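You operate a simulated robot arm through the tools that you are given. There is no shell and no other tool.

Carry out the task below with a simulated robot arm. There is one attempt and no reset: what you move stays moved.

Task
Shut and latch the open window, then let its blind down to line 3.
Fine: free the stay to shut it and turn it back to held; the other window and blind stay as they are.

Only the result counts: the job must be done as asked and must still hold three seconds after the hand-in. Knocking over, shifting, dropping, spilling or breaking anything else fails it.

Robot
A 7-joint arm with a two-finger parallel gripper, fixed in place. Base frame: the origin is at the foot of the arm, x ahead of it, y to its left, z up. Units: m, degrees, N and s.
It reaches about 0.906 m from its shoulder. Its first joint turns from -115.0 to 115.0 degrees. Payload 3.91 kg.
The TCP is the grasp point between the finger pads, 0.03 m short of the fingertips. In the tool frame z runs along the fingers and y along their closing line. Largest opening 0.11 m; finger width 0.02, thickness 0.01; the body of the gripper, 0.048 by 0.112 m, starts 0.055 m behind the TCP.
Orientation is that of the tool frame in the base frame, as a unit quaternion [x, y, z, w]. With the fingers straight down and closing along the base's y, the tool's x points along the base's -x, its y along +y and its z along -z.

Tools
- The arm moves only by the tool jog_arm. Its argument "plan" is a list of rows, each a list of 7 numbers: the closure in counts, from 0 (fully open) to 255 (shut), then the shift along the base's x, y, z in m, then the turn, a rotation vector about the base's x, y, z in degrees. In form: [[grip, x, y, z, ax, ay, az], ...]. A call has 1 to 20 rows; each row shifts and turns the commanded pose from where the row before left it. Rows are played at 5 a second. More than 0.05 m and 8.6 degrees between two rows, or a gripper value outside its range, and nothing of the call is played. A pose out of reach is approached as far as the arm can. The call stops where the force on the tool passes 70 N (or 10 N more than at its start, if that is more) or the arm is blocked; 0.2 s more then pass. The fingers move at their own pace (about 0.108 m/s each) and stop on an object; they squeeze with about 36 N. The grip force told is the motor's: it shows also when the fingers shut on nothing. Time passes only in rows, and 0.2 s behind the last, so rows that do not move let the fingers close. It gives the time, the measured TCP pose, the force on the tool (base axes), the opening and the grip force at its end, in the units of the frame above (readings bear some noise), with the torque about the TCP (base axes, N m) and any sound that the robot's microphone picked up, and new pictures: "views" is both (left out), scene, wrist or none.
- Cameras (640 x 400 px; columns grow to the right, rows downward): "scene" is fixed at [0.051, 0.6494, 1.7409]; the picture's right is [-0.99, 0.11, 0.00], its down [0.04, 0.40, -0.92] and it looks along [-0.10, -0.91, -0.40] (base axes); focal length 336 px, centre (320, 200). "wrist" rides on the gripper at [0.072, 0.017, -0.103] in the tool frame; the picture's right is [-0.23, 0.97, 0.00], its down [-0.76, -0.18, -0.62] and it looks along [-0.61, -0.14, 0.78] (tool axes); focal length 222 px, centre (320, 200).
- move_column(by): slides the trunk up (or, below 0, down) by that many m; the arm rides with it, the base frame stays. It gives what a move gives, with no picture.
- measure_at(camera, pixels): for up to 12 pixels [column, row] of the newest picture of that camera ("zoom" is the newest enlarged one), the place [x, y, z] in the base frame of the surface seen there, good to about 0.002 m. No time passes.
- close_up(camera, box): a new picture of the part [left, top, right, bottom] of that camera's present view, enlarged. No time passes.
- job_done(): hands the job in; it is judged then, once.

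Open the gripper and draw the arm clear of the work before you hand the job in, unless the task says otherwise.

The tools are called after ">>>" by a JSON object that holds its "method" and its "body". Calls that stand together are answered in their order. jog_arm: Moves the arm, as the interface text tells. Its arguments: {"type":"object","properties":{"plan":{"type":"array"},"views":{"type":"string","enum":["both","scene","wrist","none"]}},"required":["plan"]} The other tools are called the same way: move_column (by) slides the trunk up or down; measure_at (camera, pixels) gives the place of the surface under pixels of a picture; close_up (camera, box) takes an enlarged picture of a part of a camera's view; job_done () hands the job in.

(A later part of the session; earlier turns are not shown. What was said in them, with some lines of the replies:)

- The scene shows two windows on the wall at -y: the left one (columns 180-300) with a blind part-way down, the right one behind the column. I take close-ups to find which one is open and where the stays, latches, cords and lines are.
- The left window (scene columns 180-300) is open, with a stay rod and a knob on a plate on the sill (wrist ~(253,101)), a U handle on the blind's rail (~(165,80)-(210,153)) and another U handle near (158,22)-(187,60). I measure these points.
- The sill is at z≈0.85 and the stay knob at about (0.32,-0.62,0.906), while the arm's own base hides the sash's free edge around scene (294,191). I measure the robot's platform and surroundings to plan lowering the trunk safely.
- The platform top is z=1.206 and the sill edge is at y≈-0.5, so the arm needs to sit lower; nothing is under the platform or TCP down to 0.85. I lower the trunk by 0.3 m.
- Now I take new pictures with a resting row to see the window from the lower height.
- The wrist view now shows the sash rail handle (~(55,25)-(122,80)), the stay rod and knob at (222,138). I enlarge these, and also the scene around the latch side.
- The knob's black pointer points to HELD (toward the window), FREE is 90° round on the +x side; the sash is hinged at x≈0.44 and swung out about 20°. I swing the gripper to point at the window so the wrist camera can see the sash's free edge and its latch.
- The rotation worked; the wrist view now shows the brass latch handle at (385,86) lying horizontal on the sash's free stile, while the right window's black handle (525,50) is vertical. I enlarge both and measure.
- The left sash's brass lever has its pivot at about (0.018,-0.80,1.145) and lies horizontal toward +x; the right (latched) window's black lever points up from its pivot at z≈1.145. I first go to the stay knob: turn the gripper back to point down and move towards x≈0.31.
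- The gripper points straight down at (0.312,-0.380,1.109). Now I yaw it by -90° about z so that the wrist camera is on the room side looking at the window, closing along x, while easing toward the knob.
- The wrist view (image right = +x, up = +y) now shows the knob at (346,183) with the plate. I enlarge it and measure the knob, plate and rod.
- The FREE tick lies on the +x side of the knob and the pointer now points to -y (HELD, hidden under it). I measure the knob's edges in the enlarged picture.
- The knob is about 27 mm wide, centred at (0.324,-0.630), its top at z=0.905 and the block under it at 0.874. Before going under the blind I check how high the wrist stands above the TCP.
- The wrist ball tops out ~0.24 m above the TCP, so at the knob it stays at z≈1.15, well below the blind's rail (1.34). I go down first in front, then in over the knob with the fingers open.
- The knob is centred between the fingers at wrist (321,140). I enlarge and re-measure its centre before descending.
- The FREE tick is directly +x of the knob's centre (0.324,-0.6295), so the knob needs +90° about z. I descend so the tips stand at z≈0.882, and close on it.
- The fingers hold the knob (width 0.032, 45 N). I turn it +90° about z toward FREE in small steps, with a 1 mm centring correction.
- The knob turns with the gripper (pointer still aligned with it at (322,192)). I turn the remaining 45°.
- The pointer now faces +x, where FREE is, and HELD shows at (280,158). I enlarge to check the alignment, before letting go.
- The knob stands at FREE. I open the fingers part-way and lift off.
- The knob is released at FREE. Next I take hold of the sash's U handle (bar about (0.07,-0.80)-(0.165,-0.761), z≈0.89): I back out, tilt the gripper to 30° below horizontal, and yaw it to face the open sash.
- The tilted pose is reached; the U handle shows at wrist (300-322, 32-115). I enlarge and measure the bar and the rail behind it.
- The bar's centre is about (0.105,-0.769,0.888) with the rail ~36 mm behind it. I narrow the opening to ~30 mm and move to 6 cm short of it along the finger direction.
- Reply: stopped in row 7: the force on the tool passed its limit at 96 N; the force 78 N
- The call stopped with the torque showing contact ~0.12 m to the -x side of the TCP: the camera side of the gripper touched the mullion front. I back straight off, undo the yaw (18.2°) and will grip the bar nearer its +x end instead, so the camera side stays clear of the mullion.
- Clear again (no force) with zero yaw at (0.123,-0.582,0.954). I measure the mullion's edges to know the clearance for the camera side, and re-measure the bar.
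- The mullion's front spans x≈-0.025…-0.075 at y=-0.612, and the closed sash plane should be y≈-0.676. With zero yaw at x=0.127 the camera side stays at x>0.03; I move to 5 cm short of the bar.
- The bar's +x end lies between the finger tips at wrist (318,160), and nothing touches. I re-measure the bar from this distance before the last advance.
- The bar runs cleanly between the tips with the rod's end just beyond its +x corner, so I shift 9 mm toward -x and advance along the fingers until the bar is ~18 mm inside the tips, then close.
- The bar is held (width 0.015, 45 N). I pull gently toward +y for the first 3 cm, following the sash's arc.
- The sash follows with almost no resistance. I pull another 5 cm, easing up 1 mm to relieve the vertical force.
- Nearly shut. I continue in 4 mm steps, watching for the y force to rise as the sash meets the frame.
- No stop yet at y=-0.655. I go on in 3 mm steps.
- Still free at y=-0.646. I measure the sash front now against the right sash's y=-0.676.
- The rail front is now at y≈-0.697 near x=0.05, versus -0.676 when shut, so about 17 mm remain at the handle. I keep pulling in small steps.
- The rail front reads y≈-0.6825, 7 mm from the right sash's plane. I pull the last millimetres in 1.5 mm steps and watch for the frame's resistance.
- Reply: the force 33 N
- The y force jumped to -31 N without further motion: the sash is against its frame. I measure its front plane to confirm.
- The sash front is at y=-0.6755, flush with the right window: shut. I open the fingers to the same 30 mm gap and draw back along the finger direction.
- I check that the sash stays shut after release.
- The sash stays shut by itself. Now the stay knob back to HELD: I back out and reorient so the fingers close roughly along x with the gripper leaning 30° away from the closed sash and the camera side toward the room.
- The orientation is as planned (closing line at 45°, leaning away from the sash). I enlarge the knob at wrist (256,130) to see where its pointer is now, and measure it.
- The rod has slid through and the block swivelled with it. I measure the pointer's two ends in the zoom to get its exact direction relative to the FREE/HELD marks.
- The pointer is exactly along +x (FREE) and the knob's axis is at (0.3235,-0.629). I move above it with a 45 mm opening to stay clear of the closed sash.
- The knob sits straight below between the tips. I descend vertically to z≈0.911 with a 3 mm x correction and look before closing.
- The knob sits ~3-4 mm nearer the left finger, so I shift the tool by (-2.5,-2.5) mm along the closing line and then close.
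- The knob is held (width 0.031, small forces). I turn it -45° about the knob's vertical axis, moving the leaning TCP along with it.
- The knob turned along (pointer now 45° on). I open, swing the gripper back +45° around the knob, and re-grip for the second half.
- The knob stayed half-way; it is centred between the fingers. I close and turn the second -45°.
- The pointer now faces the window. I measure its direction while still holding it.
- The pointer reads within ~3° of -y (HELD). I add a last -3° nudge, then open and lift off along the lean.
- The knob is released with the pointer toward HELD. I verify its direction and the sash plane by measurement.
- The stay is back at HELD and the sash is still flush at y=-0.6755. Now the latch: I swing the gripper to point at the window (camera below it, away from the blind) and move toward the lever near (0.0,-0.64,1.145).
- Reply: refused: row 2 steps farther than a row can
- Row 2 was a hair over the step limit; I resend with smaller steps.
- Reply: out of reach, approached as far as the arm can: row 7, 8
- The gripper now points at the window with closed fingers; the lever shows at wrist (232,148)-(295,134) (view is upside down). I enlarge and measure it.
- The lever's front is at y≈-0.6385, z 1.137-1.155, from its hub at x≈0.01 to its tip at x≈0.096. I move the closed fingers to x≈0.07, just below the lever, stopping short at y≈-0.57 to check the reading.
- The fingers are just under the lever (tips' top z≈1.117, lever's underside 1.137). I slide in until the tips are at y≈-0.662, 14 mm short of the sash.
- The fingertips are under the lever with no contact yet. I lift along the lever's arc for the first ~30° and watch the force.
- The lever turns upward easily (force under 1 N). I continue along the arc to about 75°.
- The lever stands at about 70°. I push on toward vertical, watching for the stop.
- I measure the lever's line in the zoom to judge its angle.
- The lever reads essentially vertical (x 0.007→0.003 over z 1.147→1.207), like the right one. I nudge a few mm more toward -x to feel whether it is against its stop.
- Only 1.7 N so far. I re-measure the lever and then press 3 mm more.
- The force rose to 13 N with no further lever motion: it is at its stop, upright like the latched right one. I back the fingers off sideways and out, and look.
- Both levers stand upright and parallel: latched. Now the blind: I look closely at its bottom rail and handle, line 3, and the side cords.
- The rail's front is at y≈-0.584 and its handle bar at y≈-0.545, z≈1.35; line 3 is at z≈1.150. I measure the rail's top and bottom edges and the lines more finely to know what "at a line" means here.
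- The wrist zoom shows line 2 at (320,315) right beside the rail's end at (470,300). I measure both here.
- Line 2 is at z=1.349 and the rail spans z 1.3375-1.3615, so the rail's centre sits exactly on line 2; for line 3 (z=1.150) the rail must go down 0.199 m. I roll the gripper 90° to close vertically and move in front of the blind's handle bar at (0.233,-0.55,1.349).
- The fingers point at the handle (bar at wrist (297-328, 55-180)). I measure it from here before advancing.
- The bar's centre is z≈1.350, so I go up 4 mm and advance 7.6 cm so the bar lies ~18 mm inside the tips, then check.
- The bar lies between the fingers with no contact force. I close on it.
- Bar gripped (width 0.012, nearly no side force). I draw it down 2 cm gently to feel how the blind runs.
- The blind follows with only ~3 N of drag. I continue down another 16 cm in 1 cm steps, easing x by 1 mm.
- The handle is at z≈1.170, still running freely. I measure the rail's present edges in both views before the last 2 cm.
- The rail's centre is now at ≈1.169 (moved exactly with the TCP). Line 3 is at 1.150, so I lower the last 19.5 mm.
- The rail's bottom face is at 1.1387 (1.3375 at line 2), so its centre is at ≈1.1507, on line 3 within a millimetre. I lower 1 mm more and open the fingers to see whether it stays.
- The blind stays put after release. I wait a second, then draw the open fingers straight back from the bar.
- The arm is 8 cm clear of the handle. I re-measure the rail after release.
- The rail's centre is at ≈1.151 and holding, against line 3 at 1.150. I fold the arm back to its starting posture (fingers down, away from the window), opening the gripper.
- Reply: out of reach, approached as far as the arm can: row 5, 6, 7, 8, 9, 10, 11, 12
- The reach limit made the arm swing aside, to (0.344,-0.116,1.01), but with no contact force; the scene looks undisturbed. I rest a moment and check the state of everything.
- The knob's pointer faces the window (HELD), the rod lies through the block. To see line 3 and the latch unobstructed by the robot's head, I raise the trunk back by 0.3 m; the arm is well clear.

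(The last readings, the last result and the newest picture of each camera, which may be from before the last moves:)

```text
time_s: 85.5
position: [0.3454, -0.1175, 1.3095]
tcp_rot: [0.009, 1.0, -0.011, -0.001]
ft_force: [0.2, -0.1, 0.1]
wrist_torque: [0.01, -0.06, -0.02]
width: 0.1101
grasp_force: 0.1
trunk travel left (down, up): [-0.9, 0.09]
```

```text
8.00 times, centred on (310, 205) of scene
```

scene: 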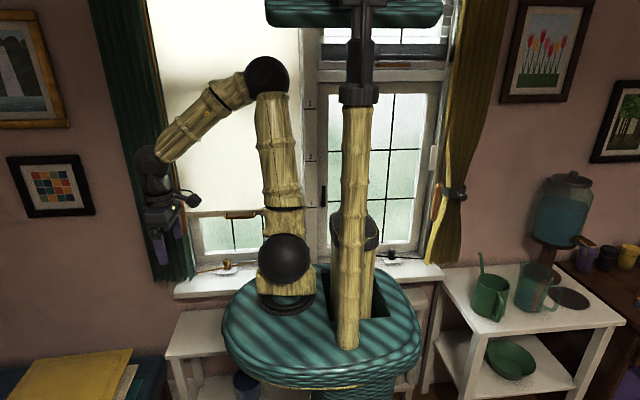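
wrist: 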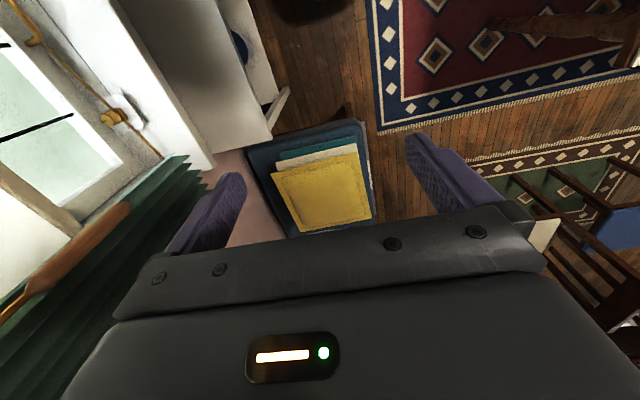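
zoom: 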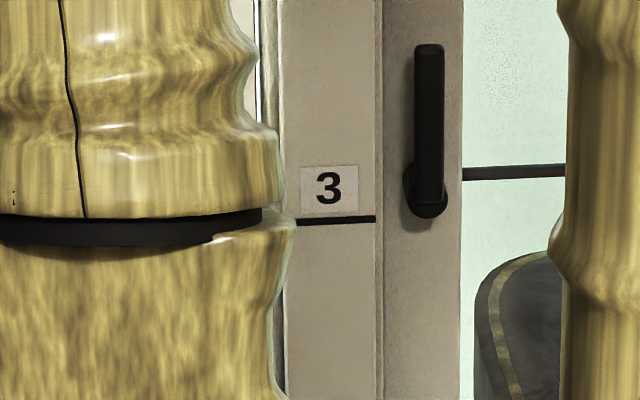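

Line 3 is visible at zoom (335,221) and the right lever is upright. I measure line 3 and the blind's rail in this unobstructed view.

>>> {"method": "measure_at", "body": {"camera": "zoom", "pixels": [[310, 221], [335, 220], [360, 219], [330, 190], [428, 200], [428, 60]]}}

>>> {"method": "measure_at", "body": {"camera": "scene", "pixels": [[215, 211], [215, 212], [215, 213], [215, 214], [215, 215], [215, 216], [260, 210], [260, 212], [240, 216], [215, 200]]}}

>>> {"method": "close_up", "body": {"camera": "wrist", "box": [0, 0, 200, 180]}}

```text
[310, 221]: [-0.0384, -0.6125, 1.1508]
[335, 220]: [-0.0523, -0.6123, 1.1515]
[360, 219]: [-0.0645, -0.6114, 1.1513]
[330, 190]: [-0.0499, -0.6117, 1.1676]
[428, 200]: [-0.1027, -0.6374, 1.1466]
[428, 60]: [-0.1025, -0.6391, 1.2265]
```

```text
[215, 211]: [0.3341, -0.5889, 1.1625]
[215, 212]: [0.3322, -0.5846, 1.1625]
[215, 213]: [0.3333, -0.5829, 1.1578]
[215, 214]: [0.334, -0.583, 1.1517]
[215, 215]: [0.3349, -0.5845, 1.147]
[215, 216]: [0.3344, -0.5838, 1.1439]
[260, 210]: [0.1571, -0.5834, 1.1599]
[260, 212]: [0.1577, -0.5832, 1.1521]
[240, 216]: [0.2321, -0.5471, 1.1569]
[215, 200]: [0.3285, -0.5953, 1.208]
```

```text
2.22 times, centred on (100, 90) of wrist
```

zoom: 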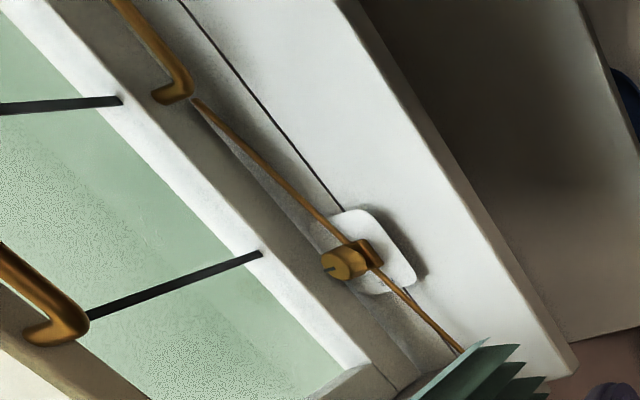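

All checks agree: the sash is shut at y≈-0.6755, its lever was last seen upright at its stop, and the stay is back at HELD. The blind's rail is centred at z≈1.151 on line 3 (1.151). The gripper is open and the arm is clear, so I hand the job in.

>>> {"method": "job_done", "body": {}}

```text
The job is handed in.
```

The left window is shut and latched, its stay is back at HELD, and its blind is down to line 3. I've handed the job in but don't have the verdict.

- **Window:** the left sash is flush with the right one. Its latch lever is upright against its stop, like the lever on the right window. The lowered blind now hides it, so I last saw it before moving the blind.
- **Stay:** I turned it to FREE to shut the window, then back so the pointer faces HELD. The last couple of degrees are within what I can measure.
- **Blind:** the middle of its bottom rail is level with line 3, within about 1 mm. It was lined up the same way on line 2 at the start. It stayed put after I let go.
- **Other window and blind:** I didn't touch these, apart from the bump below.

**Bump:** the camera on the gripper hit the post between the two windows while I was reaching for the sash handle. The force reached 96 N before the arm stopped. I saw no damage and nothing had moved, and I changed my approach after that.

The gripper is open and the arm is clear of the window.
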